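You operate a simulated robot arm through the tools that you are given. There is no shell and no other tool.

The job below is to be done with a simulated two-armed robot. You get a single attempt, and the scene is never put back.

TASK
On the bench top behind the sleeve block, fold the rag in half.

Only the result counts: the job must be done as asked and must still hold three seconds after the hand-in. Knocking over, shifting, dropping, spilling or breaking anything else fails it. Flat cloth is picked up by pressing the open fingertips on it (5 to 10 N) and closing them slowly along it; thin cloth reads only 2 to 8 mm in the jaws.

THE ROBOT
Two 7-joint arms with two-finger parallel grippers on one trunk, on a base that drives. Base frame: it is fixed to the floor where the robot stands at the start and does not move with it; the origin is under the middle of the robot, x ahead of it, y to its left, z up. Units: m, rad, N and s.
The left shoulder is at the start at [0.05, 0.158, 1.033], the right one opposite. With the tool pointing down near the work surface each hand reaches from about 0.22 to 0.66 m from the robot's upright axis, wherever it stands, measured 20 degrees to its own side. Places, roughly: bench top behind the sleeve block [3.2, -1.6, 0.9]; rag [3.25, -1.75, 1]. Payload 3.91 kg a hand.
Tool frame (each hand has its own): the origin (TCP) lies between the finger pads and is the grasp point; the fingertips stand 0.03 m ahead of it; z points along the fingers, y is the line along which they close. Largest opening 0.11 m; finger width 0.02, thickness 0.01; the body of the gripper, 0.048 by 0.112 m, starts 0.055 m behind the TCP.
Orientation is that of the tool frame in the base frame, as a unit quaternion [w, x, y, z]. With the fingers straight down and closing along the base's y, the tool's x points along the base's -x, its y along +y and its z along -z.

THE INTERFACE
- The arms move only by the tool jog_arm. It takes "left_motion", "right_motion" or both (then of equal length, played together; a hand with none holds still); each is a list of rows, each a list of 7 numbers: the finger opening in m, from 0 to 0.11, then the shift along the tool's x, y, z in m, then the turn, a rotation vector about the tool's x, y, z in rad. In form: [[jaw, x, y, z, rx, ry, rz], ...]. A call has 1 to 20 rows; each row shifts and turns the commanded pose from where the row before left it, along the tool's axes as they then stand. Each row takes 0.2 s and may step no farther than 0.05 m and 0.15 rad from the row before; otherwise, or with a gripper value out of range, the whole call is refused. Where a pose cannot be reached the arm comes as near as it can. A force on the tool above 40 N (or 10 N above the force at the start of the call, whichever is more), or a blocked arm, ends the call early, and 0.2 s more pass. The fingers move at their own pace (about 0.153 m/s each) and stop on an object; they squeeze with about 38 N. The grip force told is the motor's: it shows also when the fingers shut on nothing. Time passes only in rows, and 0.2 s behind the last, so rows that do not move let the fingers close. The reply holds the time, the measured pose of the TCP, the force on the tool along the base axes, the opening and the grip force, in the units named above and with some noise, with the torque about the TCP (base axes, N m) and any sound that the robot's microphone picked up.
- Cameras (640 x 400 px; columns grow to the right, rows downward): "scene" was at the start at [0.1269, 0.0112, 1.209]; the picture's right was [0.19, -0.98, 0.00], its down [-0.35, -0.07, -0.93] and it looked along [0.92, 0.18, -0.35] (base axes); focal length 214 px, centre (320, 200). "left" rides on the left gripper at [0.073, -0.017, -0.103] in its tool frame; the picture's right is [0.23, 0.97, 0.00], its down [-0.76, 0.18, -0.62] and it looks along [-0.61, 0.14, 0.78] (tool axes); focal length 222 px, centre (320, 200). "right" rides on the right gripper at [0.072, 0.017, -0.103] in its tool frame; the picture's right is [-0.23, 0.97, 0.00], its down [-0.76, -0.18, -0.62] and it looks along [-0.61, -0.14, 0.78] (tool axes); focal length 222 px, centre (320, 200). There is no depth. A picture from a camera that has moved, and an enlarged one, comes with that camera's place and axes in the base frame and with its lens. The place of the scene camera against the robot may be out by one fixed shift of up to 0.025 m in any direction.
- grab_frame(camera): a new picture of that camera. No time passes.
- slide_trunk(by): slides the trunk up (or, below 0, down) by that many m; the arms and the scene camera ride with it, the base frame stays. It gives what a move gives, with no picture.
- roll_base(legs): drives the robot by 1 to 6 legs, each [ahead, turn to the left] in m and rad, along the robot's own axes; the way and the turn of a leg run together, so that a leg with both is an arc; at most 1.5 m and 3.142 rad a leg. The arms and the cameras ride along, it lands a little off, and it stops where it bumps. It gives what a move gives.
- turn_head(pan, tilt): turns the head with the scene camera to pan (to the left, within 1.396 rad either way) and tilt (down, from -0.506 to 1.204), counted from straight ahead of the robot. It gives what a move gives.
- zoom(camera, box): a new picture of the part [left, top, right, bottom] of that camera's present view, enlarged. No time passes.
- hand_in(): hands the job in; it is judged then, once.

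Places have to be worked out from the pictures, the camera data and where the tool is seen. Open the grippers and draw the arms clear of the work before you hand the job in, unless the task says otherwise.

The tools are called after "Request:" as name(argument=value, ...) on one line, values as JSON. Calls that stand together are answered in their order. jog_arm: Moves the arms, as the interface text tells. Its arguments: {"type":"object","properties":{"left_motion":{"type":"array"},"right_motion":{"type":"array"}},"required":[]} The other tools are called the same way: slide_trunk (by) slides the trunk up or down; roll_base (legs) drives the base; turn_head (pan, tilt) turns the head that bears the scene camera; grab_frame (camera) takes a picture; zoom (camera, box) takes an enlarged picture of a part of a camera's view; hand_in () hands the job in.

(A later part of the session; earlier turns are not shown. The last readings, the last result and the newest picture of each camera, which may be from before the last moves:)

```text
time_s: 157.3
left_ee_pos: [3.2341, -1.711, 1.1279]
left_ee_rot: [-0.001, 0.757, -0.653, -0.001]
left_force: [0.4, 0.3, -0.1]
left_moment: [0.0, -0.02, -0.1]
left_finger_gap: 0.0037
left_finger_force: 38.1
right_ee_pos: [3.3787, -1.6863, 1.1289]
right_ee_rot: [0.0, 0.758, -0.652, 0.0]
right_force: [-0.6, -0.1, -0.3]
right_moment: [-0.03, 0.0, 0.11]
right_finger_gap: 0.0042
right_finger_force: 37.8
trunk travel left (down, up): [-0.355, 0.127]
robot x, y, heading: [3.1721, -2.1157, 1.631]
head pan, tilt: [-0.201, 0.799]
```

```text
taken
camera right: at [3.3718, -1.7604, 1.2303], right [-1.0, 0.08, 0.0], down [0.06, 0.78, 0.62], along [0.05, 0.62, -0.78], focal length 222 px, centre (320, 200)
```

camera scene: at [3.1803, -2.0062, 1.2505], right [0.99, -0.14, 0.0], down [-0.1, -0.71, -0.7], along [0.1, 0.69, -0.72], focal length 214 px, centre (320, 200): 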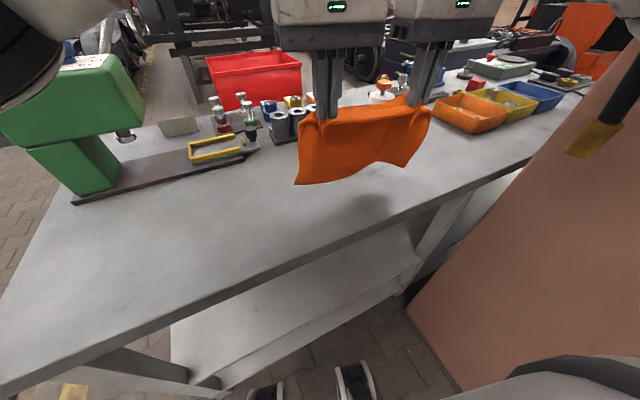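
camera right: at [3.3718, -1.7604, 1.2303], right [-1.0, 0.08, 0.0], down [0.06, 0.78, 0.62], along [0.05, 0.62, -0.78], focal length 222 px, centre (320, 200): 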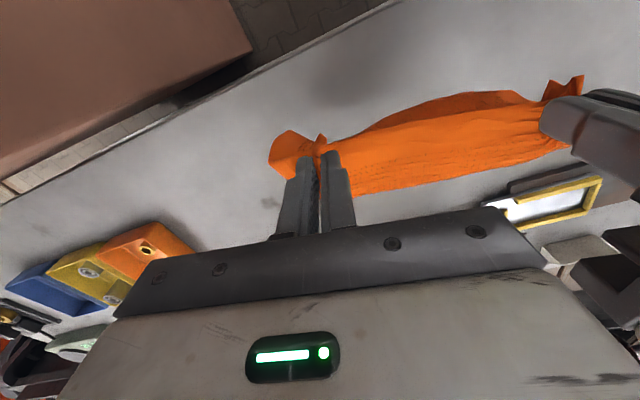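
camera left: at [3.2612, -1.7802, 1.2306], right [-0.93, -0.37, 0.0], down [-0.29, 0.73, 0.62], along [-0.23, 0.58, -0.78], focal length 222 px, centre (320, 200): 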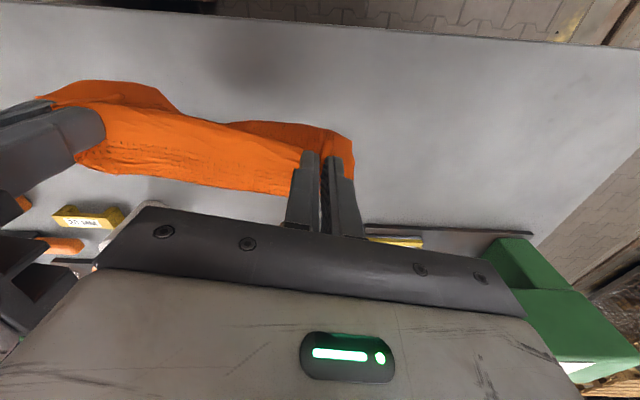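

The rag hangs free and flat, clear of the bench. I now lower it so the free edge touches down on my side, and move away from me while lowering, laying the lower half flat.

Request:
jog_arm(left_motion=[[0, 0, 0, 0.012, 0, 0, 0], [0, -0.004, 0, 0.012, 0, 0, 0], [0, -0.008, 0, 0.011, 0, 0, 0], [0, -0.01, 0, 0.011, 0, 0, 0], [0, -0.01, 0, 0.011, 0, 0, 0], [0, -0.01, 0, 0.01, 0, 0, 0], [0, 0, 0, 0, 0, 0, 0]], right_motion=[[0, 0, 0, 0.012, 0, 0, 0], [0, -0.004, 0, 0.012, 0, 0, 0], [0, -0.008, 0, 0.011, 0, 0, 0], [0, -0.01, 0, 0.011, 0, 0, 0], [0, -0.01, 0, 0.011, 0, 0, 0], [0, -0.01, 0, 0.01, 0, 0, 0], [0, 0, 0, 0, 0, 0, 0]])

Request:
zoom(camera="scene", box=[200, 90, 440, 240])

Request:
grab_frame(camera="left")

Request:
grab_frame(camera="right")

```text
time_s: 158.9
left_ee_pos: [3.2283, -1.6681, 1.0623]
left_ee_rot: [-0.002, 0.758, -0.652, 0.0]
left_force: [0.8, -0.4, -1.0]
left_moment: [-0.01, -0.06, -0.1]
left_finger_gap: 0.0039
left_finger_force: 37.7
right_ee_pos: [3.3728, -1.6468, 1.0602]
right_ee_rot: [0.0, 0.759, -0.651, 0.0]
right_force: [-1.0, 0.0, -0.2]
right_moment: [-0.02, 0.05, 0.11]
right_finger_gap: 0.0041
right_finger_force: 37.7
trunk travel left (down, up): [-0.355, 0.127]
robot x, y, heading: [3.1773, -2.1209, 1.63]
head pan, tilt: [-0.201, 0.799]
```

```text
2.67 times, centred on (320, 165) of scene
camera zoom: at [3.1803, -2.0063, 1.2505], right [0.99, -0.14, 0.0], down [-0.1, -0.71, -0.7], along [0.1, 0.69, -0.72], focal length 572 px, centre (320, 293)
```

zoom: 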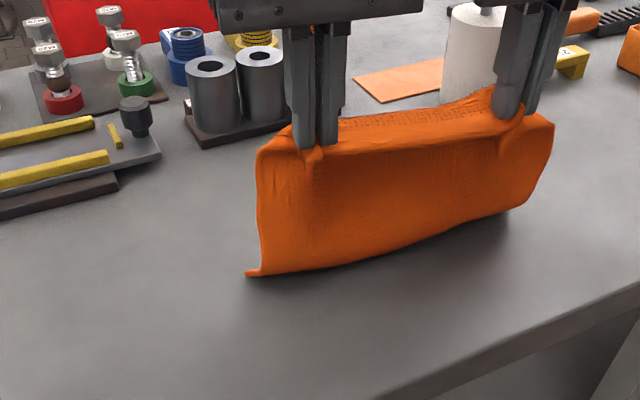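

```text
taken
camera left: at [3.2549, -1.7368, 1.1642], right [-0.93, -0.37, 0.0], down [-0.29, 0.73, 0.62], along [-0.23, 0.58, -0.78], focal length 222 px, centre (320, 200)
```

left: 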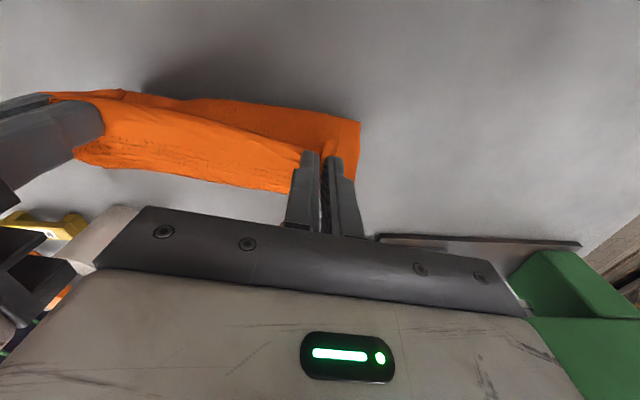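

```text
taken
camera right: at [3.3663, -1.7198, 1.1627], right [-1.0, 0.08, 0.0], down [0.06, 0.78, 0.62], along [0.05, 0.62, -0.78], focal length 222 px, centre (320, 200)
```

right: 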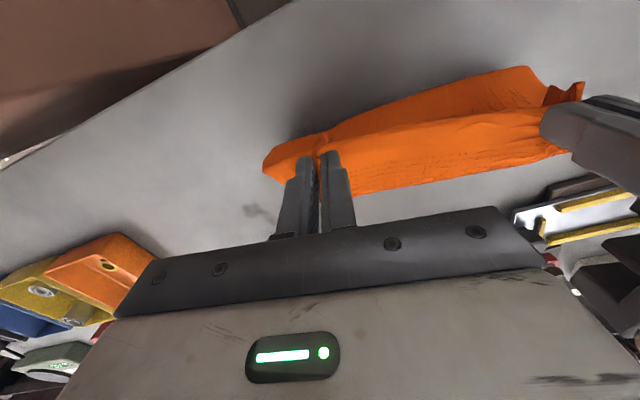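

The lower part has slipped to the far side instead of trailing toward me. I raise the rag clear again, step back toward me, and will then touch the free edge down lightly and drag forward so it trails on my side.

Request:
jog_arm(left_motion=[[0, 0, 0, -0.02, 0, 0, 0], [0, 0, 0, -0.02, 0, 0, 0], [0, 0, 0, -0.02, 0, 0, 0], [0, 0.015, 0, -0.015, 0, 0, 0], [0, 0.015, 0, 0, 0, 0, 0], [0, 0.015, 0, 0, 0, 0, 0], [0, 0.012, 0, 0, 0, 0, 0], [0, 0.005, 0, 0, 0, 0, 0], [0, 0, 0, 0, 0, 0, 0], [0, 0, 0, 0, 0, 0, 0]], right_motion=[[0, 0, 0, -0.02, 0, 0, 0], [0, 0, 0, -0.02, 0, 0, 0], [0, 0, 0, -0.02, 0, 0, 0], [0, 0.015, 0, -0.015, 0, 0, 0], [0, 0.015, 0, 0, 0, 0, 0], [0, 0.015, 0, 0, 0, 0, 0], [0, 0.012, 0, 0, 0, 0, 0], [0, 0.005, 0, 0, 0, 0, 0], [0, 0, 0, 0, 0, 0, 0], [0, 0, 0, 0, 0, 0, 0]])

Request:
zoom(camera="scene", box=[220, 90, 460, 240])

Request:
grab_frame(camera="right")

```text
time_s: 161.1
left_ee_pos: [3.2378, -1.7316, 1.1355]
left_ee_rot: [-0.002, 0.757, -0.653, 0.001]
left_force: [-0.6, -0.6, -0.5]
left_moment: [0.0, 0.01, -0.11]
left_finger_gap: 0.0039
left_finger_force: 37.9
right_ee_pos: [3.382, -1.711, 1.137]
right_ee_rot: [0.001, 0.758, -0.653, 0.0]
right_force: [-0.4, -0.7, -0.1]
right_moment: [0.02, 0.01, 0.09]
right_finger_gap: 0.0043
right_finger_force: 38.0
trunk travel left (down, up): [-0.355, 0.127]
robot x, y, heading: [3.1767, -2.1172, 1.633]
head pan, tilt: [-0.201, 0.799]
```

```text
2.67 times, centred on (340, 165) of scene
camera zoom: at [3.1803, -2.0062, 1.2505], right [0.99, -0.14, 0.0], down [-0.1, -0.71, -0.7], along [0.1, 0.69, -0.72], focal length 572 px, centre (267, 293)
```

zoom: 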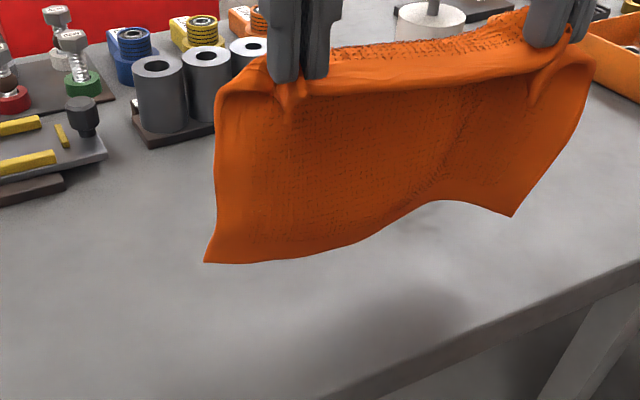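

```text
taken
camera right: at [3.3749, -1.7832, 1.2382], right [-1.0, 0.08, 0.0], down [0.06, 0.78, 0.62], along [0.05, 0.62, -0.78], focal length 222 px, centre (320, 200)
```

right: 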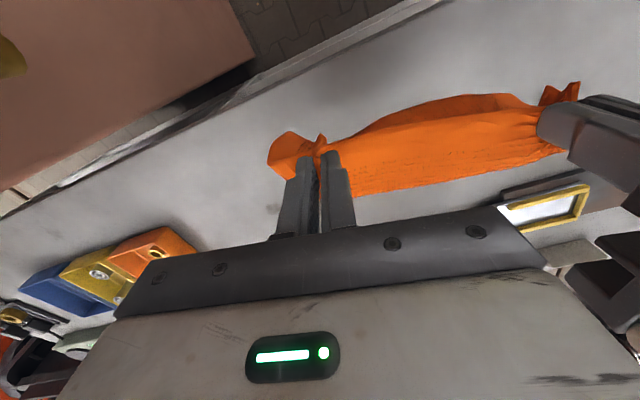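

The rag's hanging height is only about 0.13–0.14 m (it curves over the clamps), so before it had merely just touched down. I lower again here, moving gently away from me from the moment of contact so the free edge trails toward me, and check.

Request:
jog_arm(left_motion=[[0, 0, 0, 0.02, 0, 0, 0], [0, 0, 0, 0.02, 0, 0, 0], [0, -0.004, 0, 0.012, 0, 0, 0], [0, -0.008, 0, 0.008, 0, 0, 0], [0, -0.01, 0, 0.006, 0, 0, 0], [0, -0.01, 0, 0.006, 0, 0, 0], [0, -0.01, 0, 0.008, 0, 0, 0], [0, -0.01, 0, 0.01, 0, 0, 0], [0, 0, 0, 0, 0, 0, 0]], right_motion=[[0, 0, 0, 0.02, 0, 0, 0], [0, 0, 0, 0.02, 0, 0, 0], [0, -0.004, 0, 0.012, 0, 0, 0], [0, -0.008, 0, 0.008, 0, 0, 0], [0, -0.01, 0, 0.006, 0, 0, 0], [0, -0.01, 0, 0.006, 0, 0, 0], [0, -0.01, 0, 0.008, 0, 0, 0], [0, -0.01, 0, 0.01, 0, 0, 0], [0, 0, 0, 0, 0, 0, 0]])

Request:
zoom(camera="scene", box=[220, 90, 460, 240])

Request:
grab_frame(camera="right")

Request:
grab_frame(camera="left")

```text
time_s: 163.1
left_ee_pos: [3.2292, -1.6797, 1.0455]
left_ee_rot: [0.0, 0.758, -0.653, 0.0]
left_force: [-0.5, 0.1, 0.1]
left_moment: [-0.01, -0.02, -0.1]
left_finger_gap: 0.0037
left_finger_force: 37.9
right_ee_pos: [3.374, -1.6573, 1.0459]
right_ee_rot: [0.0, 0.758, -0.652, 0.0]
right_force: [-0.4, 0.7, 0.2]
right_moment: [0.0, 0.0, 0.1]
right_finger_gap: 0.0042
right_finger_force: 38.1
trunk travel left (down, up): [-0.355, 0.127]
robot x, y, heading: [3.1755, -2.1181, 1.631]
head pan, tilt: [-0.201, 0.799]
```

```text
2.67 times, centred on (340, 165) of scene
camera zoom: at [3.1803, -2.0063, 1.2505], right [0.99, -0.14, 0.0], down [-0.1, -0.71, -0.7], along [0.1, 0.69, -0.72], focal length 572 px, centre (267, 293)
```

zoom: 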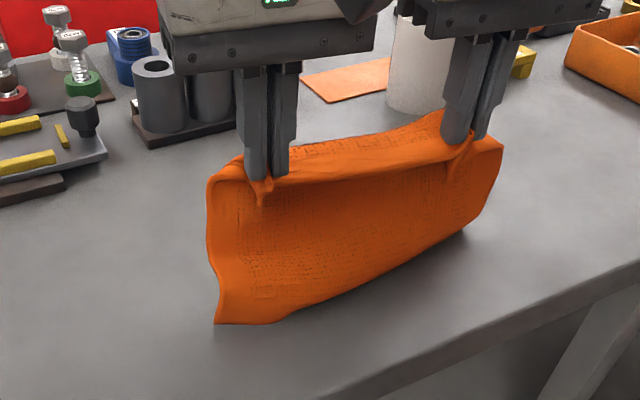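

```text
taken
camera right: at [3.3675, -1.7307, 1.1491], right [-1.0, 0.08, 0.0], down [0.06, 0.78, 0.62], along [0.05, 0.62, -0.78], focal length 222 px, centre (320, 200)
```

right: 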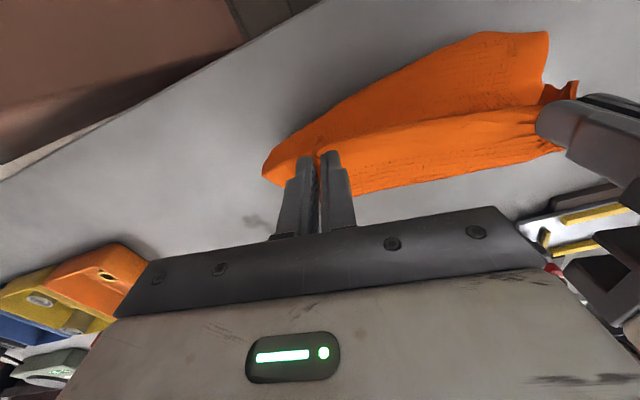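

```text
taken
camera left: at [3.2563, -1.7479, 1.1475], right [-0.93, -0.37, 0.0], down [-0.29, 0.73, 0.62], along [-0.23, 0.58, -0.78], focal length 222 px, centre (320, 200)
```

left: 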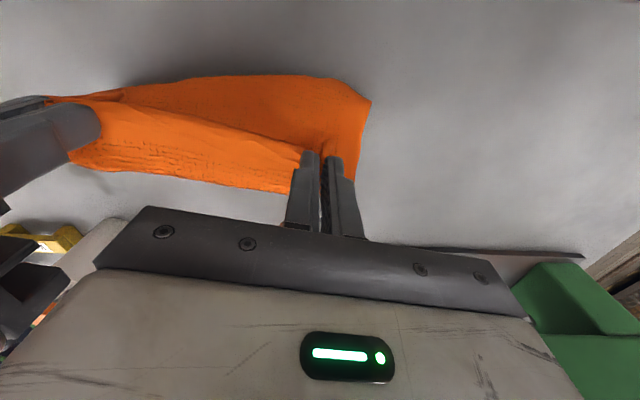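

The left free corner is trailing toward me (2 cm behind), the right one not yet. I drag forward 3 cm at constant height to make it trail too.

Request:
jog_arm(left_motion=[[0, -0.01, 0, 0, 0, 0, 0], [0, -0.01, 0, 0, 0, 0, 0], [0, -0.01, 0, 0, 0, 0, 0], [0, 0, 0, 0, 0, 0, 0]], right_motion=[[0, -0.01, 0, 0, 0, 0, 0], [0, -0.01, 0, 0, 0, 0, 0], [0, -0.01, 0, 0, 0, 0, 0], [0, 0, 0, 0, 0, 0, 0]])

Request:
zoom(camera="scene", box=[220, 90, 460, 240])

Request:
zoom(camera="right", box=[220, 0, 620, 250])

```text
time_s: 164.1
left_ee_pos: [3.2245, -1.6493, 1.0453]
left_ee_rot: [-0.001, 0.757, -0.653, 0.0]
left_force: [0.0, -0.4, -0.2]
left_moment: [0.03, -0.03, -0.07]
left_finger_gap: 0.004
left_finger_force: 38.5
right_ee_pos: [3.3685, -1.6267, 1.0463]
right_ee_rot: [-0.001, 0.758, -0.652, -0.001]
right_force: [-0.9, 0.1, 0.6]
right_moment: [0.0, 0.04, 0.13]
right_finger_gap: 0.0041
right_finger_force: 38.0
trunk travel left (down, up): [-0.355, 0.127]
robot x, y, heading: [3.1771, -2.1192, 1.632]
head pan, tilt: [-0.201, 0.799]
```

```text
2.67 times, centred on (340, 165) of scene
camera zoom: at [3.1803, -2.0063, 1.2505], right [0.99, -0.14, 0.0], down [-0.1, -0.71, -0.7], along [0.1, 0.69, -0.72], focal length 572 px, centre (267, 293)
```

zoom: 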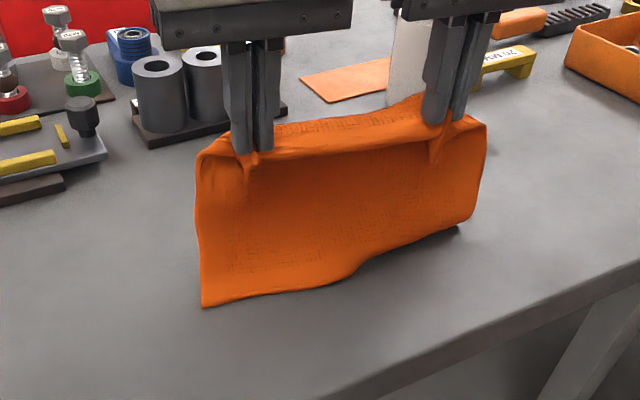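

```text
1.60 times, centred on (420, 125) of right
camera zoom: at [3.3627, -1.7017, 1.1487], right [-1.0, 0.08, 0.0], down [0.06, 0.78, 0.62], along [0.05, 0.62, -0.78], focal length 355 px, centre (160, 320)
```

zoom: 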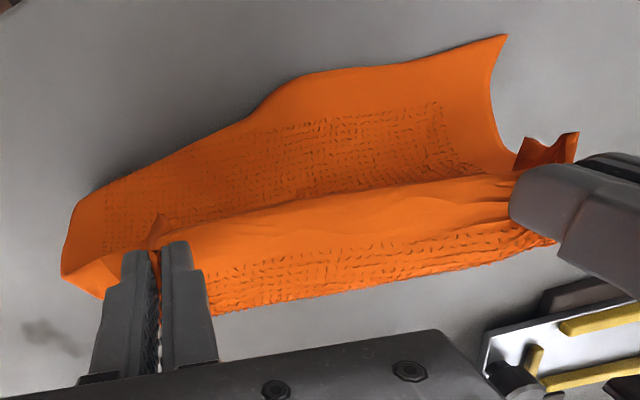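

The left part trails, but the right free corner is still tucked forward under the sheet. I raise 3 cm, move a little forward so it is pulled through, and look again.

Request:
jog_arm(left_motion=[[0, 0, 0, -0.01, 0, 0, 0], [0, -0.005, 0, -0.01, 0, 0, 0], [0, -0.01, 0, -0.008, 0, 0, 0], [0, -0.01, 0, 0, 0, 0, 0], [0, 0, 0, 0, 0, 0, 0]], right_motion=[[0, 0, 0, -0.015, 0, 0, 0], [0, -0.005, 0, -0.015, 0, 0, 0], [0, -0.01, 0, -0.01, 0, 0, 0], [0, -0.01, 0, 0, 0, 0, 0], [0, 0, 0, 0, 0, 0, 0]])

Request:
zoom(camera="right", box=[220, 0, 620, 250])

Request:
zoom(camera="scene", box=[220, 90, 460, 240])

```text
time_s: 165.3
left_ee_pos: [3.2212, -1.6256, 1.0747]
left_ee_rot: [-0.001, 0.758, -0.653, 0.0]
left_force: [0.5, 0.0, -0.1]
left_moment: [-0.02, -0.03, -0.11]
left_finger_gap: 0.0035
left_finger_force: 37.9
right_ee_pos: [3.3648, -1.6038, 1.0871]
right_ee_rot: [0.0, 0.759, -0.652, 0.001]
right_force: [-0.3, 0.1, -0.7]
right_moment: [-0.01, 0.05, 0.13]
right_finger_gap: 0.0043
right_finger_force: 38.0
trunk travel left (down, up): [-0.355, 0.127]
robot x, y, heading: [3.1781, -2.1189, 1.634]
head pan, tilt: [-0.201, 0.799]
```

```text
1.60 times, centred on (420, 125) of right
camera zoom: at [3.3582, -1.6773, 1.1887], right [-1.0, 0.08, 0.0], down [0.06, 0.78, 0.62], along [0.05, 0.62, -0.78], focal length 355 px, centre (160, 320)
```

zoom: 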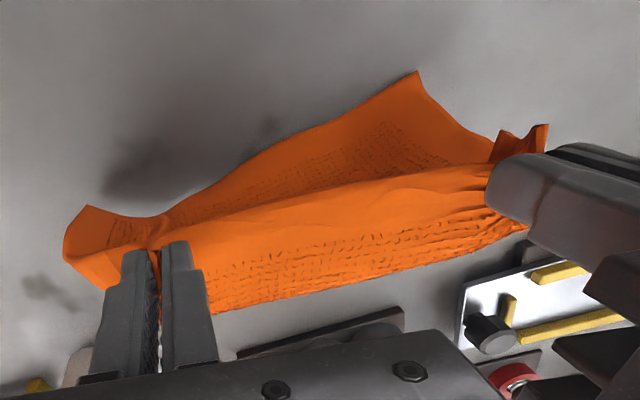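

```text
2.67 times, centred on (340, 165) of scene
camera zoom: at [3.1803, -2.0063, 1.2505], right [0.99, -0.14, 0.0], down [-0.1, -0.71, -0.7], along [0.1, 0.69, -0.72], focal length 572 px, centre (267, 293)
```

zoom: 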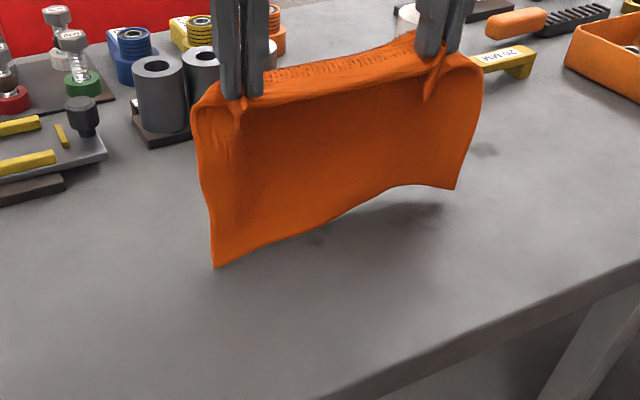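

Now both free corners hang loose; the right one hangs about 4 cm higher because the right grip sits deeper in the cloth. I step back 6 cm, lower the right hand accordingly so both corners touch together, and then drag forward slightly while lowering.

Request:
jog_arm(left_motion=[[0, 0, 0, -0.015, 0, 0, 0], [0, 0.01, 0, -0.015, 0, 0, 0], [0, 0.015, 0, 0, 0, 0, 0], [0, 0.015, 0, 0, 0, 0, 0], [0, 0.015, 0, 0, 0, 0, 0], [0, 0.005, 0, 0, 0, 0, 0], [0, 0, 0, 0, 0, 0, 0], [0, 0, 0, 0.008, 0, 0, 0], [0, 0, 0, 0.008, 0, 0, 0], [0, 0, 0, 0.008, 0, 0, 0], [0, -0.008, 0, 0.004, 0, 0, 0], [0, -0.008, 0, 0.004, 0, 0, 0], [0, -0.008, 0, 0.004, 0, 0, 0], [0, -0.008, 0, 0.002, 0, 0, 0], [0, 0, 0, 0, 0, 0, 0]], right_motion=[[0, 0, 0, -0.015, 0, 0, 0], [0, 0.01, 0, -0.015, 0, 0, 0], [0, 0.015, 0, 0, 0, 0, 0], [0, 0.015, 0, 0, 0, 0, 0], [0, 0.015, 0, 0, 0, 0, 0], [0, 0.005, 0, 0, 0, 0, 0], [0, 0, 0, 0.01, 0, 0, 0], [0, 0, 0, 0.018, 0, 0, 0], [0, 0, 0, 0.019, 0, 0, 0], [0, 0, 0, 0.019, 0, 0, 0], [0, -0.008, 0, 0.004, 0, 0, 0], [0, -0.008, 0, 0.004, 0, 0, 0], [0, -0.008, 0, 0.004, 0, 0, 0], [0, -0.008, 0, 0.002, 0, 0, 0], [0, 0, 0, 0, 0, 0, 0]])

Request:
zoom(camera="scene", box=[220, 90, 460, 240])

Request:
zoom(camera="right", box=[220, 0, 620, 250])

```text
time_s: 168.5
left_ee_pos: [3.2266, -1.653, 1.0689]
left_ee_rot: [-0.001, 0.757, -0.653, -0.001]
left_force: [2.1, -0.7, -0.2]
left_moment: [0.01, -0.04, -0.14]
left_finger_gap: 0.004
left_finger_force: 38.0
right_ee_pos: [3.3692, -1.6306, 1.0354]
right_ee_rot: [0.0, 0.759, -0.652, 0.0]
right_force: [-1.8, -0.7, 0.6]
right_moment: [0.01, 0.07, 0.11]
right_finger_gap: 0.0039
right_finger_force: 37.7
trunk travel left (down, up): [-0.355, 0.127]
robot x, y, heading: [3.1777, -2.1202, 1.63]
head pan, tilt: [-0.201, 0.799]
```

```text
2.67 times, centred on (340, 165) of scene
camera zoom: at [3.1803, -2.0063, 1.2505], right [0.99, -0.14, 0.0], down [-0.1, -0.71, -0.7], along [0.1, 0.69, -0.72], focal length 572 px, centre (267, 293)
```

zoom: 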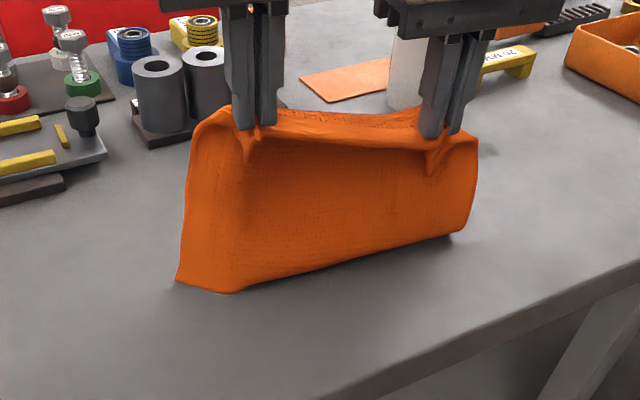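

```text
1.60 times, centred on (420, 125) of right
camera zoom: at [3.3617, -1.7036, 1.1386], right [-1.0, 0.08, 0.0], down [0.06, 0.78, 0.62], along [0.05, 0.62, -0.78], focal length 355 px, centre (160, 320)
```

zoom: 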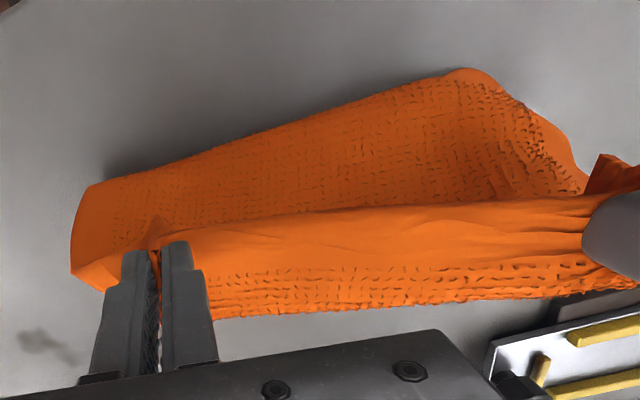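

The bottom edge has tucked forward again because I lowered while standing still. I raise it free, step back, and this time descend only while moving forward three times faster than down, so friction makes the edge trail toward me.

Request:
jog_arm(left_motion=[[0, 0, 0, -0.015, 0, 0, 0], [0, 0, 0, -0.015, 0, 0, 0], [0, 0.015, 0, 0, 0, 0, 0], [0, 0.015, 0, 0, 0, 0, 0], [0, 0.015, 0, 0, 0, 0, 0], [0, 0.005, 0, 0, 0, 0, 0], [0, 0, 0, 0, 0, 0, 0], [0, 0, 0, 0, 0, 0, 0], [0, -0.012, 0, 0.004, 0, 0, 0], [0, -0.014, 0, 0.005, 0, 0, 0], [0, -0.014, 0, 0.005, 0, 0, 0], [0, -0.014, 0, 0.005, 0, 0, 0], [0, -0.014, 0, 0.005, 0, 0, 0], [0, -0.014, 0, 0.005, 0, 0, 0], [0, -0.012, 0, 0.004, 0, 0, 0], [0, 0, 0, 0, 0, 0, 0]], right_motion=[[0, 0, 0, -0.015, 0, 0, 0], [0, 0, 0, -0.015, 0, 0, 0], [0, 0.015, 0, 0, 0, 0, 0], [0, 0.015, 0, 0, 0, 0, 0], [0, 0.015, 0, 0, 0, 0, 0], [0, 0.005, 0, 0, 0, 0, 0], [0, 0, 0, 0, 0, 0, 0], [0, 0, 0, 0, 0, 0, 0], [0, -0.012, 0, 0.004, 0, 0, 0], [0, -0.014, 0, 0.005, 0, 0, 0], [0, -0.014, 0, 0.005, 0, 0, 0], [0, -0.014, 0, 0.005, 0, 0, 0], [0, -0.014, 0, 0.005, 0, 0, 0], [0, -0.014, 0, 0.005, 0, 0, 0], [0, -0.012, 0, 0.004, 0, 0, 0], [0, 0, 0, 0, 0, 0, 0]])

Request:
zoom(camera="scene", box=[220, 90, 460, 240])

Request:
zoom(camera="right", box=[220, 0, 620, 250])

```text
time_s: 171.9
left_ee_pos: [3.2178, -1.6086, 1.0639]
left_ee_rot: [-0.002, 0.758, -0.652, 0.0]
left_force: [3.4, 1.0, -0.4]
left_moment: [-0.02, -0.13, -0.1]
left_finger_gap: 0.004
left_finger_force: 38.5
right_ee_pos: [3.3624, -1.5863, 1.0338]
right_ee_rot: [-0.001, 0.759, -0.652, 0.0]
right_force: [-3.8, -0.6, 0.8]
right_moment: [-0.02, 0.15, 0.14]
right_finger_gap: 0.0039
right_finger_force: 38.3
trunk travel left (down, up): [-0.355, 0.127]
robot x, y, heading: [3.1761, -2.1195, 1.634]
head pan, tilt: [-0.201, 0.799]
```

```text
2.67 times, centred on (340, 165) of scene
camera zoom: at [3.1803, -2.0063, 1.2505], right [0.99, -0.14, 0.0], down [-0.1, -0.71, -0.7], along [0.1, 0.69, -0.72], focal length 572 px, centre (267, 293)
```

zoom: 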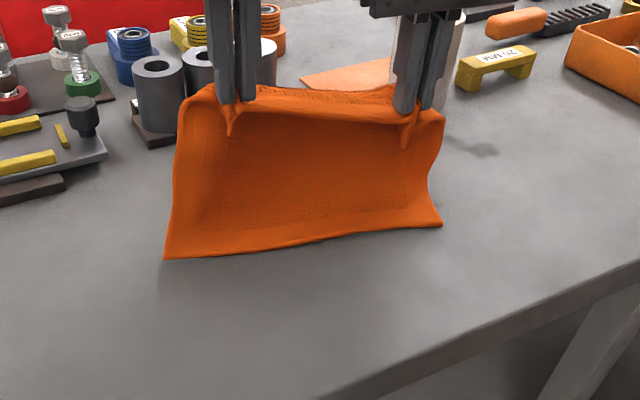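

```text
1.60 times, centred on (420, 125) of right
camera zoom: at [3.3558, -1.66, 1.1357], right [-1.0, 0.08, 0.0], down [0.06, 0.78, 0.62], along [0.05, 0.62, -0.78], focal length 355 px, centre (160, 320)
```

zoom: 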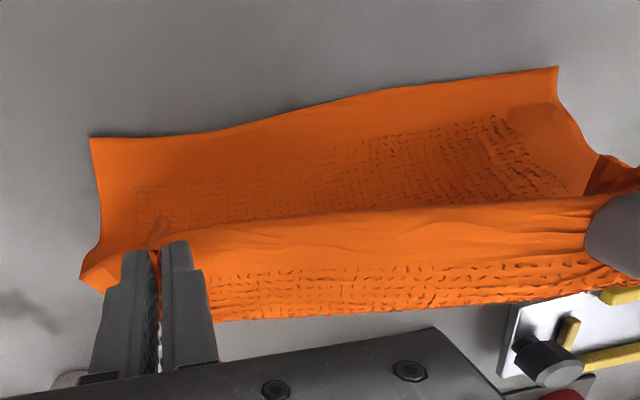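

Now the free edge trails nicely on my side along its whole length (A(3.145,-1.630) to D(3.401,-1.617)). I lay the lower half down by moving forward and down until the hands are above the future fold line, about 0.1 m from the free edge.

Request:
jog_arm(left_motion=[[0, -0.0068, -0.0007, 0.0101, 0, 0, 0], [0, -0.0068, -0.0007, 0.0101, 0, 0, 0], [0, -0.0068, -0.0007, 0.0101, 0, 0, 0], [0, -0.0068, -0.0007, 0.0101, 0, 0, 0], [0, -0.0068, -0.0007, 0.0101, 0, 0, 0], [0, -0.0068, -0.0007, 0.0101, 0, 0, 0], [0, 0, 0, 0, 0, 0, 0]], right_motion=[[0, -0.005, -0.0005, 0.0064, 0, 0, 0], [0, -0.005, -0.0005, 0.0064, 0, 0, 0], [0, -0.005, -0.0005, 0.0064, 0, 0, 0], [0, -0.005, -0.0005, 0.0064, 0, 0, 0], [0, -0.005, -0.0005, 0.0064, 0, 0, 0], [0, -0.005, -0.0005, 0.0064, 0, 0, 0], [0, 0, 0, 0, 0, 0, 0]])

Request:
zoom(camera="scene", box=[220, 90, 460, 240])

Request:
zoom(camera="right", box=[220, 0, 620, 250])

Request:
zoom(camera="left", box=[20, 0, 420, 250])

```text
time_s: 173.5
left_ee_pos: [3.2178, -1.5687, 1.0021]
left_ee_rot: [-0.002, 0.757, -0.653, 0.001]
left_force: [0.6, -0.1, -0.6]
left_moment: [0.0, 0.02, -0.09]
left_finger_gap: 0.0038
left_finger_force: 37.5
right_ee_pos: [3.362, -1.5577, 0.994]
right_ee_rot: [-0.001, 0.758, -0.652, 0.0]
right_force: [-0.4, -0.1, -0.3]
right_moment: [0.06, 0.01, 0.14]
right_finger_gap: 0.0043
right_finger_force: 38.3
trunk travel left (down, up): [-0.355, 0.127]
robot x, y, heading: [3.1735, -2.118, 1.632]
head pan, tilt: [-0.201, 0.799]
```

```text
2.67 times, centred on (340, 165) of scene
camera zoom: at [3.1803, -2.0062, 1.2505], right [0.99, -0.14, 0.0], down [-0.1, -0.71, -0.7], along [0.1, 0.69, -0.72], focal length 572 px, centre (267, 293)
```

zoom: 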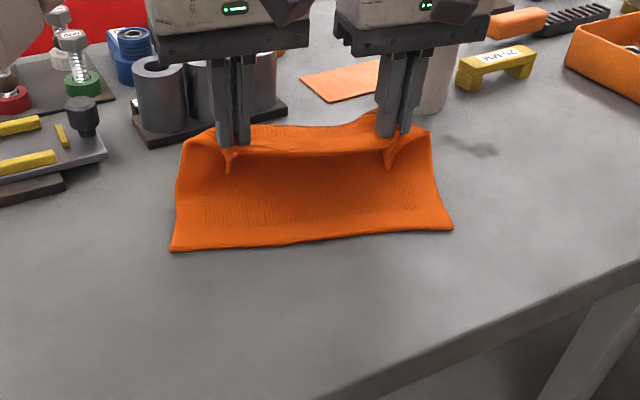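

```text
1.60 times, centred on (420, 125) of right
camera zoom: at [3.3545, -1.6303, 1.0968], right [-1.0, 0.08, 0.0], down [0.06, 0.78, 0.62], along [0.05, 0.62, -0.78], focal length 355 px, centre (160, 320)
```

zoom: 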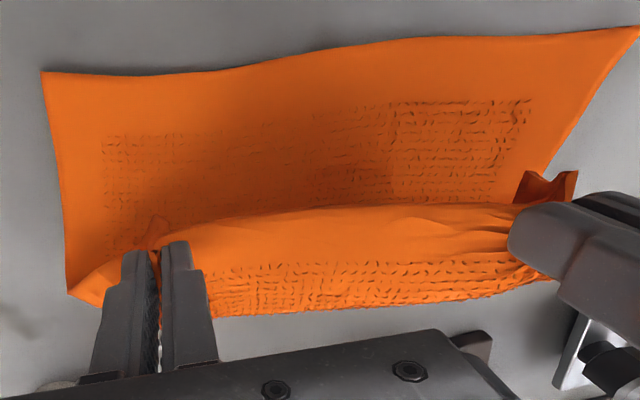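

```text
1.60 times, centred on (220, 125) of left
camera zoom: at [3.2438, -1.6366, 1.1049], right [-0.93, -0.37, 0.0], down [-0.29, 0.73, 0.62], along [-0.23, 0.58, -0.78], focal length 355 px, centre (480, 320)
```

zoom: 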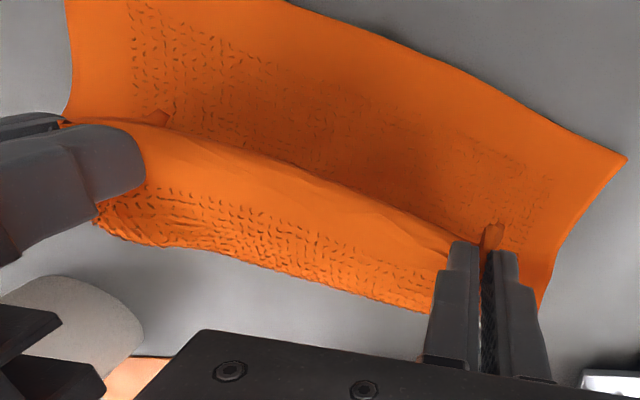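

The lower half lies flat with the free edge at y ≈ -1.62 (A(3.153,-1.619), D(3.408,-1.622)). I go the last 2 cm to the fold apex, then bring the held edge back toward me over the top, stopping a bit above to check.

Request:
jog_arm(left_motion=[[0, -0.0099, -0.0015, 0.01, 0, 0, 0], [0, -0.0099, -0.0015, 0.01, 0, 0, 0], [0, 0, 0, 0, 0, 0, 0], [0, 0.0059, 0.0009, 0.001, 0, 0, 0], [0, 0.0079, 0.0012, 0.002, 0, 0, 0], [0, 0.0089, 0.0013, 0.004, 0, 0, 0], [0, 0.0089, 0.0013, 0.006, 0, 0, 0], [0, 0, 0, 0, 0, 0, 0]], right_motion=[[0, -0.0059, -0.0009, 0.0065, 0, 0, 0], [0, -0.0059, -0.0009, 0.0065, 0, 0, 0], [0, 0, 0, 0, 0, 0, 0], [0, 0.0069, 0.001, 0.001, 0, 0, 0], [0, 0.0085, 0.0013, 0.002, 0, 0, 0], [0, 0.0095, 0.0014, 0.004, 0, 0, 0], [0, 0.0095, 0.0014, 0.006, 0, 0, 0], [0, 0, 0, 0, 0, 0, 0]])

Request:
zoom(camera="scene", box=[220, 90, 460, 240])

Request:
zoom(camera="right", box=[220, 0, 620, 250])

Request:
zoom(camera="left", box=[20, 0, 420, 250])

```text
time_s: 175.3
left_ee_pos: [3.2157, -1.5975, 0.9836]
left_ee_rot: [0.001, 0.757, -0.653, 0.001]
left_force: [-0.7, 0.0, -1.4]
left_moment: [0.01, -0.02, -0.09]
left_finger_gap: 0.0039
left_finger_force: 37.8
left hand out of reach, approached as far as the arm can: row 1, 2
right_ee_pos: [3.3614, -1.5814, 0.969]
right_ee_rot: [0.001, 0.759, -0.652, 0.0]
right_force: [-0.6, 1.0, 0.0]
right_moment: [0.0, 0.01, 0.13]
right_finger_gap: 0.0041
right_finger_force: 37.9
trunk travel left (down, up): [-0.355, 0.127]
robot x, y, heading: [3.1729, -2.1189, 1.635]
head pan, tilt: [-0.201, 0.799]
```

```text
2.67 times, centred on (340, 165) of scene
camera zoom: at [3.1803, -2.0062, 1.2505], right [0.99, -0.14, 0.0], down [-0.1, -0.71, -0.7], along [0.1, 0.69, -0.72], focal length 572 px, centre (267, 293)
```

zoom: 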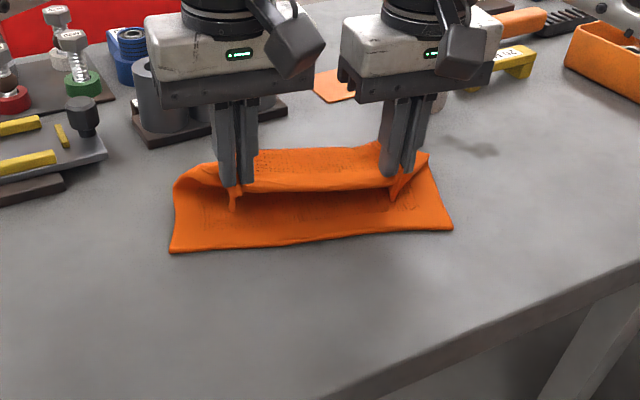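

```text
1.60 times, centred on (420, 125) of right
camera zoom: at [3.3545, -1.6546, 1.0718], right [-1.0, 0.08, 0.0], down [0.06, 0.78, 0.62], along [0.05, 0.62, -0.78], focal length 355 px, centre (160, 320)
```

zoom: 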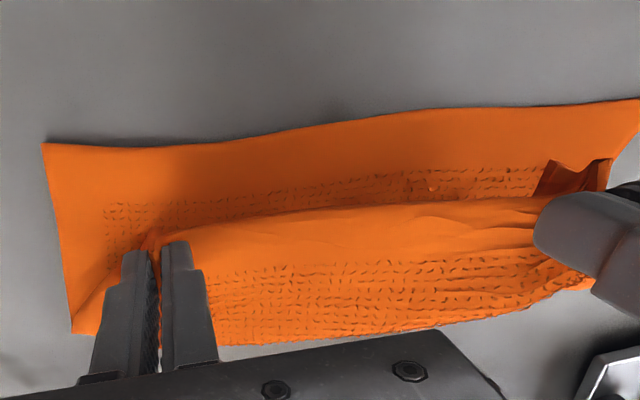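

```text
1.60 times, centred on (220, 125) of left
camera zoom: at [3.2428, -1.6664, 1.0866], right [-0.93, -0.37, 0.0], down [-0.29, 0.73, 0.62], along [-0.23, 0.58, -0.78], focal length 355 px, centre (480, 320)
```

zoom: 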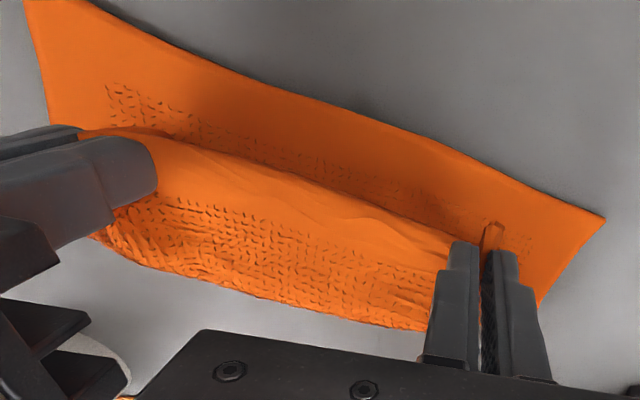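

The fold is coming over correctly: free edge at y ≈ -1.621 still in place, held edge about to land on it. I bring both hands the last centimetres back and down so the held edge lies on the free edge.

Request:
jog_arm(left_motion=[[0, 0.0019, 0.0003, 0.007, 0, 0, 0], [0, 0.0019, 0.0003, 0.007, 0, 0, 0], [0, 0.0019, 0.0003, 0.007, 0, 0, 0], [0, 0.0019, 0.0003, 0.007, 0, 0, 0], [0, 0.0019, 0.0003, 0.007, 0, 0, 0], [0, 0, 0, 0, 0, 0, 0]], right_motion=[[0, 0.0046, 0.0007, 0.0047, 0, 0, 0], [0, 0.0046, 0.0007, 0.0047, 0, 0, 0], [0, 0.0046, 0.0007, 0.0047, 0, 0, 0], [0, 0.0046, 0.0007, 0.0047, 0, 0, 0], [0, 0.0046, 0.0007, 0.0047, 0, 0, 0], [0, 0, 0, 0, 0, 0, 0]])

Request:
zoom(camera="scene", box=[220, 90, 460, 240])

Request:
zoom(camera="right", box=[220, 0, 620, 250])

Request:
zoom(camera="left", box=[20, 0, 420, 250])

```text
time_s: 176.7
left_ee_pos: [3.2155, -1.6079, 0.9495]
left_ee_rot: [-0.001, 0.757, -0.653, 0.0]
left_force: [0.3, 0.2, 1.4]
left_moment: [-0.04, -0.01, -0.09]
left_finger_gap: 0.0037
left_finger_force: 38.0
right_ee_pos: [3.3613, -1.6038, 0.9445]
right_ee_rot: [0.0, 0.758, -0.652, -0.001]
right_force: [-1.0, -0.3, 0.8]
right_moment: [0.0, 0.0, 0.11]
right_finger_gap: 0.0041
right_finger_force: 38.3
trunk travel left (down, up): [-0.355, 0.127]
robot x, y, heading: [3.1746, -2.1214, 1.628]
head pan, tilt: [-0.201, 0.799]
```

```text
2.67 times, centred on (340, 165) of scene
camera zoom: at [3.1803, -2.0064, 1.2505], right [0.99, -0.14, 0.0], down [-0.1, -0.71, -0.7], along [0.1, 0.69, -0.72], focal length 572 px, centre (267, 293)
```

zoom: 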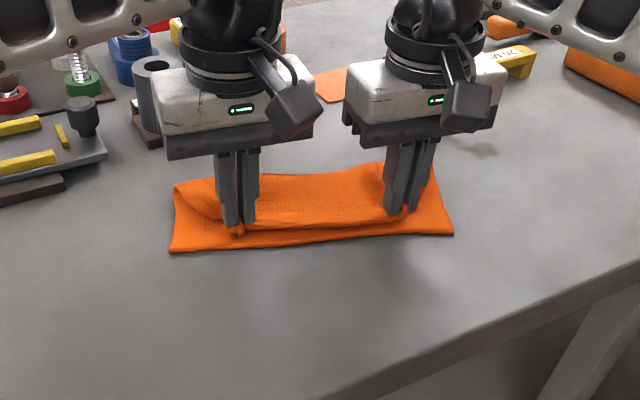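

```text
1.60 times, centred on (420, 125) of right
camera zoom: at [3.3551, -1.6774, 1.0471], right [-1.0, 0.08, 0.0], down [0.06, 0.78, 0.62], along [0.05, 0.62, -0.78], focal length 355 px, centre (160, 320)
```

zoom: 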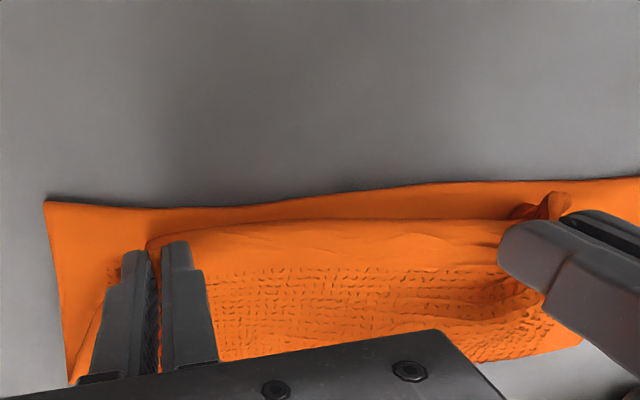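

```text
1.60 times, centred on (220, 125) of left
camera zoom: at [3.2421, -1.6757, 1.052], right [-0.93, -0.37, 0.0], down [-0.29, 0.73, 0.62], along [-0.23, 0.58, -0.78], focal length 355 px, centre (480, 320)
```

zoom: 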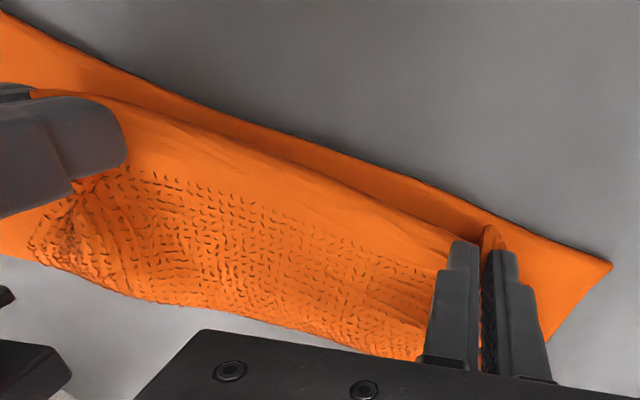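

Nearly there: the held edge lies ~1 cm inside the free edge. I move both hands 9 mm further toward me, set down to the cloth, and check before releasing.

Request:
jog_arm(left_motion=[[0, 0.003, 0.0004, 0.003, 0, 0, 0], [0, 0.003, 0.0005, 0.003, 0, 0, 0], [0, 0.003, 0.0004, 0.002, 0, 0, 0], [0, 0, 0, 0, 0, 0, 0]], right_motion=[[0, 0.003, 0.0004, 0.001, 0, 0, 0], [0, 0.003, 0.0005, 0.001, 0, 0, 0], [0, 0.003, 0.0004, 0.001, 0, 0, 0], [0, 0, 0, 0, 0, 0, 0]])

Request:
zoom(camera="scene", box=[260, 130, 420, 230])

Request:
zoom(camera="right", box=[220, 0, 620, 250])

Request:
zoom(camera="left", box=[20, 0, 420, 250])

```text
time_s: 177.7
left_ee_pos: [3.2155, -1.6161, 0.9433]
left_ee_rot: [-0.002, 0.758, -0.653, 0.0]
left_force: [0.6, 0.2, 1.5]
left_moment: [0.0, -0.01, -0.1]
left_finger_gap: 0.0038
left_finger_force: 37.8
right_ee_pos: [3.3611, -1.6142, 0.9419]
right_ee_rot: [0.0, 0.758, -0.652, 0.0]
right_force: [-0.3, 0.4, 0.4]
right_moment: [-0.03, -0.02, 0.11]
right_finger_gap: 0.0039
right_finger_force: 37.7
trunk travel left (down, up): [-0.355, 0.127]
robot x, y, heading: [3.1783, -2.122, 1.633]
head pan, tilt: [-0.201, 0.799]
```

```text
4.00 times, centred on (340, 180) of scene
camera zoom: at [3.1803, -2.0063, 1.2505], right [0.99, -0.14, 0.0], down [-0.1, -0.71, -0.7], along [0.1, 0.69, -0.72], focal length 858 px, centre (240, 280)
```

zoom: 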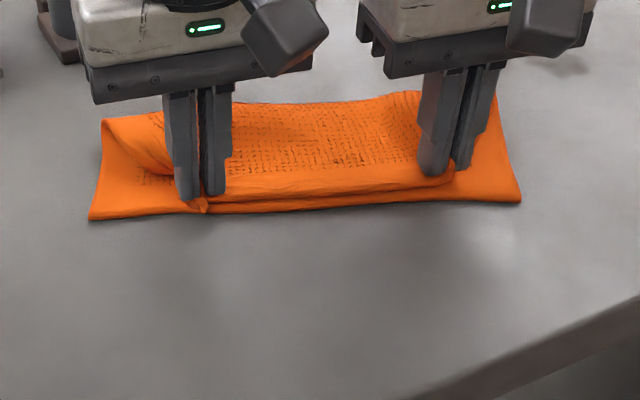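

```text
1.60 times, centred on (420, 125) of right
camera zoom: at [3.3551, -1.6869, 1.0441], right [-1.0, 0.08, 0.0], down [0.06, 0.78, 0.62], along [0.05, 0.62, -0.78], focal length 355 px, centre (160, 320)
```

zoom: 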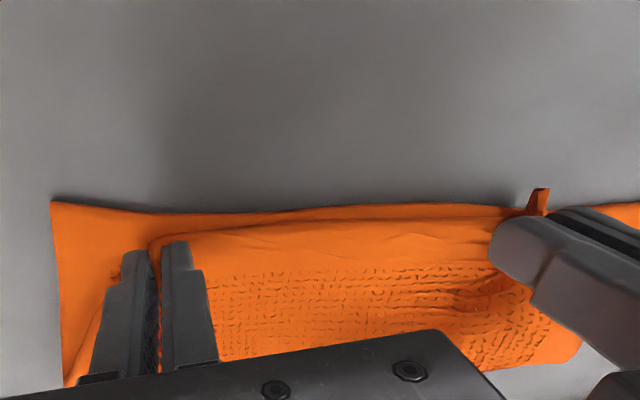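

```text
1.60 times, centred on (220, 125) of left
camera zoom: at [3.2423, -1.6847, 1.0448], right [-0.93, -0.37, 0.0], down [-0.29, 0.73, 0.62], along [-0.23, 0.58, -0.78], focal length 355 px, centre (480, 320)
```

zoom: 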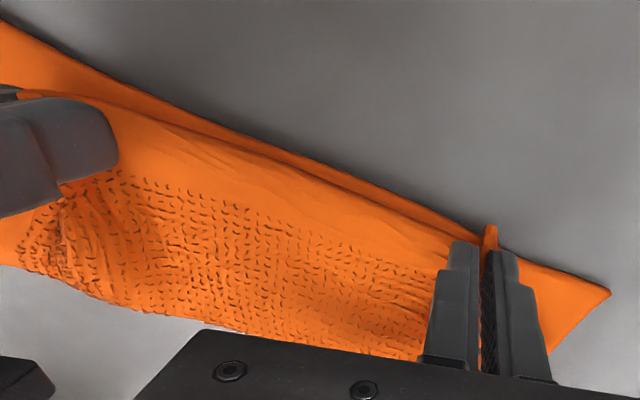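

The held edge now lies on the free edge (right side a few mm short). I nudge the right hand 4 mm, press lightly, and open both jaws slowly in contact so the gathered cloth spreads back out to the corners.

Request:
jog_arm(left_motion=[[0, 0.001, 0, 0.002, 0, 0, 0], [0, 0, 0, 0.002, 0, 0, 0], [0.008, 0, 0, 0, 0, 0, 0], [0.014, 0, 0.001, 0, 0, 0, 0], [0.02, 0, 0.001, 0, 0, 0, 0], [0.026, 0, 0.001, 0, 0, 0, 0], [0.032, 0, 0.001, 0, 0, 0, 0], [0.038, 0, 0.001, 0, 0, 0, 0], [0.044, 0, 0.001, 0, 0, 0, 0], [0.044, 0, 0, 0, 0, 0, 0]], right_motion=[[0, 0.004, 0.0006, 0.001, 0, 0, 0], [0, 0, 0, 0.002, 0, 0, 0], [0.008, 0, 0, 0, 0, 0, 0], [0.014, 0, -0.001, 0, 0, 0, 0], [0.02, 0, -0.001, 0, 0, 0, 0], [0.026, 0, -0.001, 0, 0, 0, 0], [0.032, 0, -0.001, 0, 0, 0, 0], [0.038, 0, -0.001, 0, 0, 0, 0], [0.044, 0, -0.001, 0, 0, 0, 0], [0.044, 0, 0, 0, 0, 0, 0]])

Request:
zoom(camera="scene", box=[260, 130, 420, 230])

Request:
zoom(camera="right", box=[220, 0, 620, 250])

Request:
zoom(camera="left", box=[20, 0, 420, 250])

```text
time_s: 179.9
left_ee_pos: [3.2109, -1.6167, 0.9364]
left_ee_rot: [-0.001, 0.758, -0.652, 0.0]
left_force: [0.7, -1.0, 4.1]
left_moment: [-0.04, -0.08, -0.02]
left_finger_gap: 0.0441
left_finger_force: 0.1
right_ee_pos: [3.3664, -1.6157, 0.9386]
right_ee_rot: [-0.001, 0.758, -0.652, -0.002]
right_force: [0.4, -0.2, 0.4]
right_moment: [0.0, 0.06, -0.01]
right_finger_gap: 0.0438
right_finger_force: 0.1
trunk travel left (down, up): [-0.355, 0.127]
robot x, y, heading: [3.1747, -2.1195, 1.631]
head pan, tilt: [-0.201, 0.799]
```

```text
4.00 times, centred on (340, 180) of scene
camera zoom: at [3.1803, -2.0066, 1.2506], right [0.99, -0.14, 0.0], down [-0.1, -0.71, -0.7], along [0.1, 0.69, -0.72], focal length 858 px, centre (240, 280)
```

zoom: 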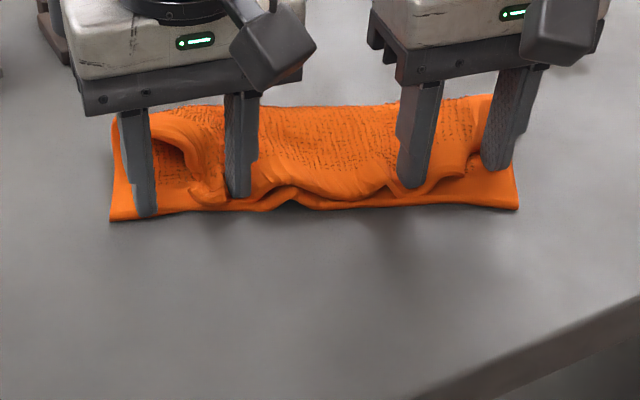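

```text
1.60 times, centred on (420, 125) of right
camera zoom: at [3.3608, -1.6898, 1.0412], right [-1.0, 0.08, 0.0], down [0.06, 0.78, 0.62], along [0.05, 0.62, -0.78], focal length 355 px, centre (160, 320)
```

zoom: 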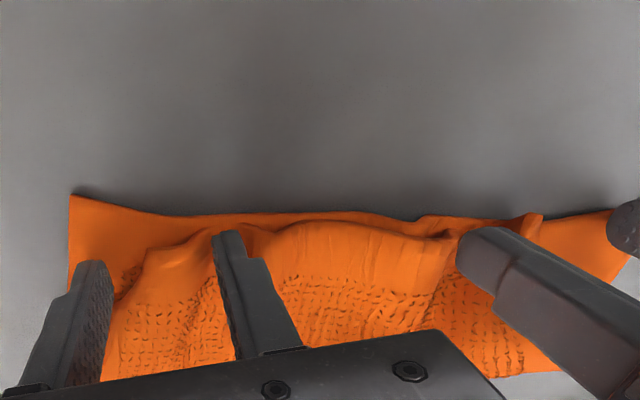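

```text
1.60 times, centred on (220, 125) of left
camera zoom: at [3.2373, -1.6861, 1.0393], right [-0.93, -0.37, 0.0], down [-0.29, 0.73, 0.62], along [-0.23, 0.58, -0.78], focal length 355 px, centre (480, 320)
```

zoom: 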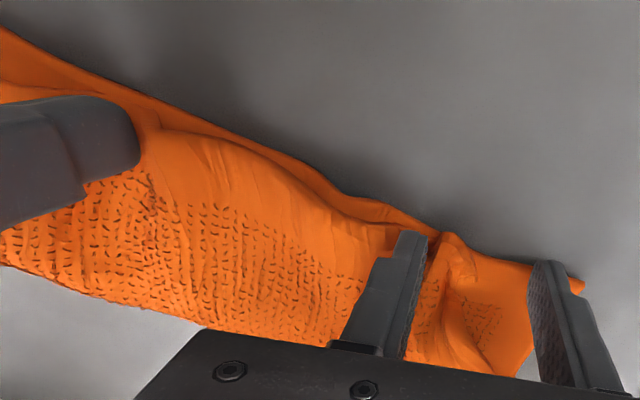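

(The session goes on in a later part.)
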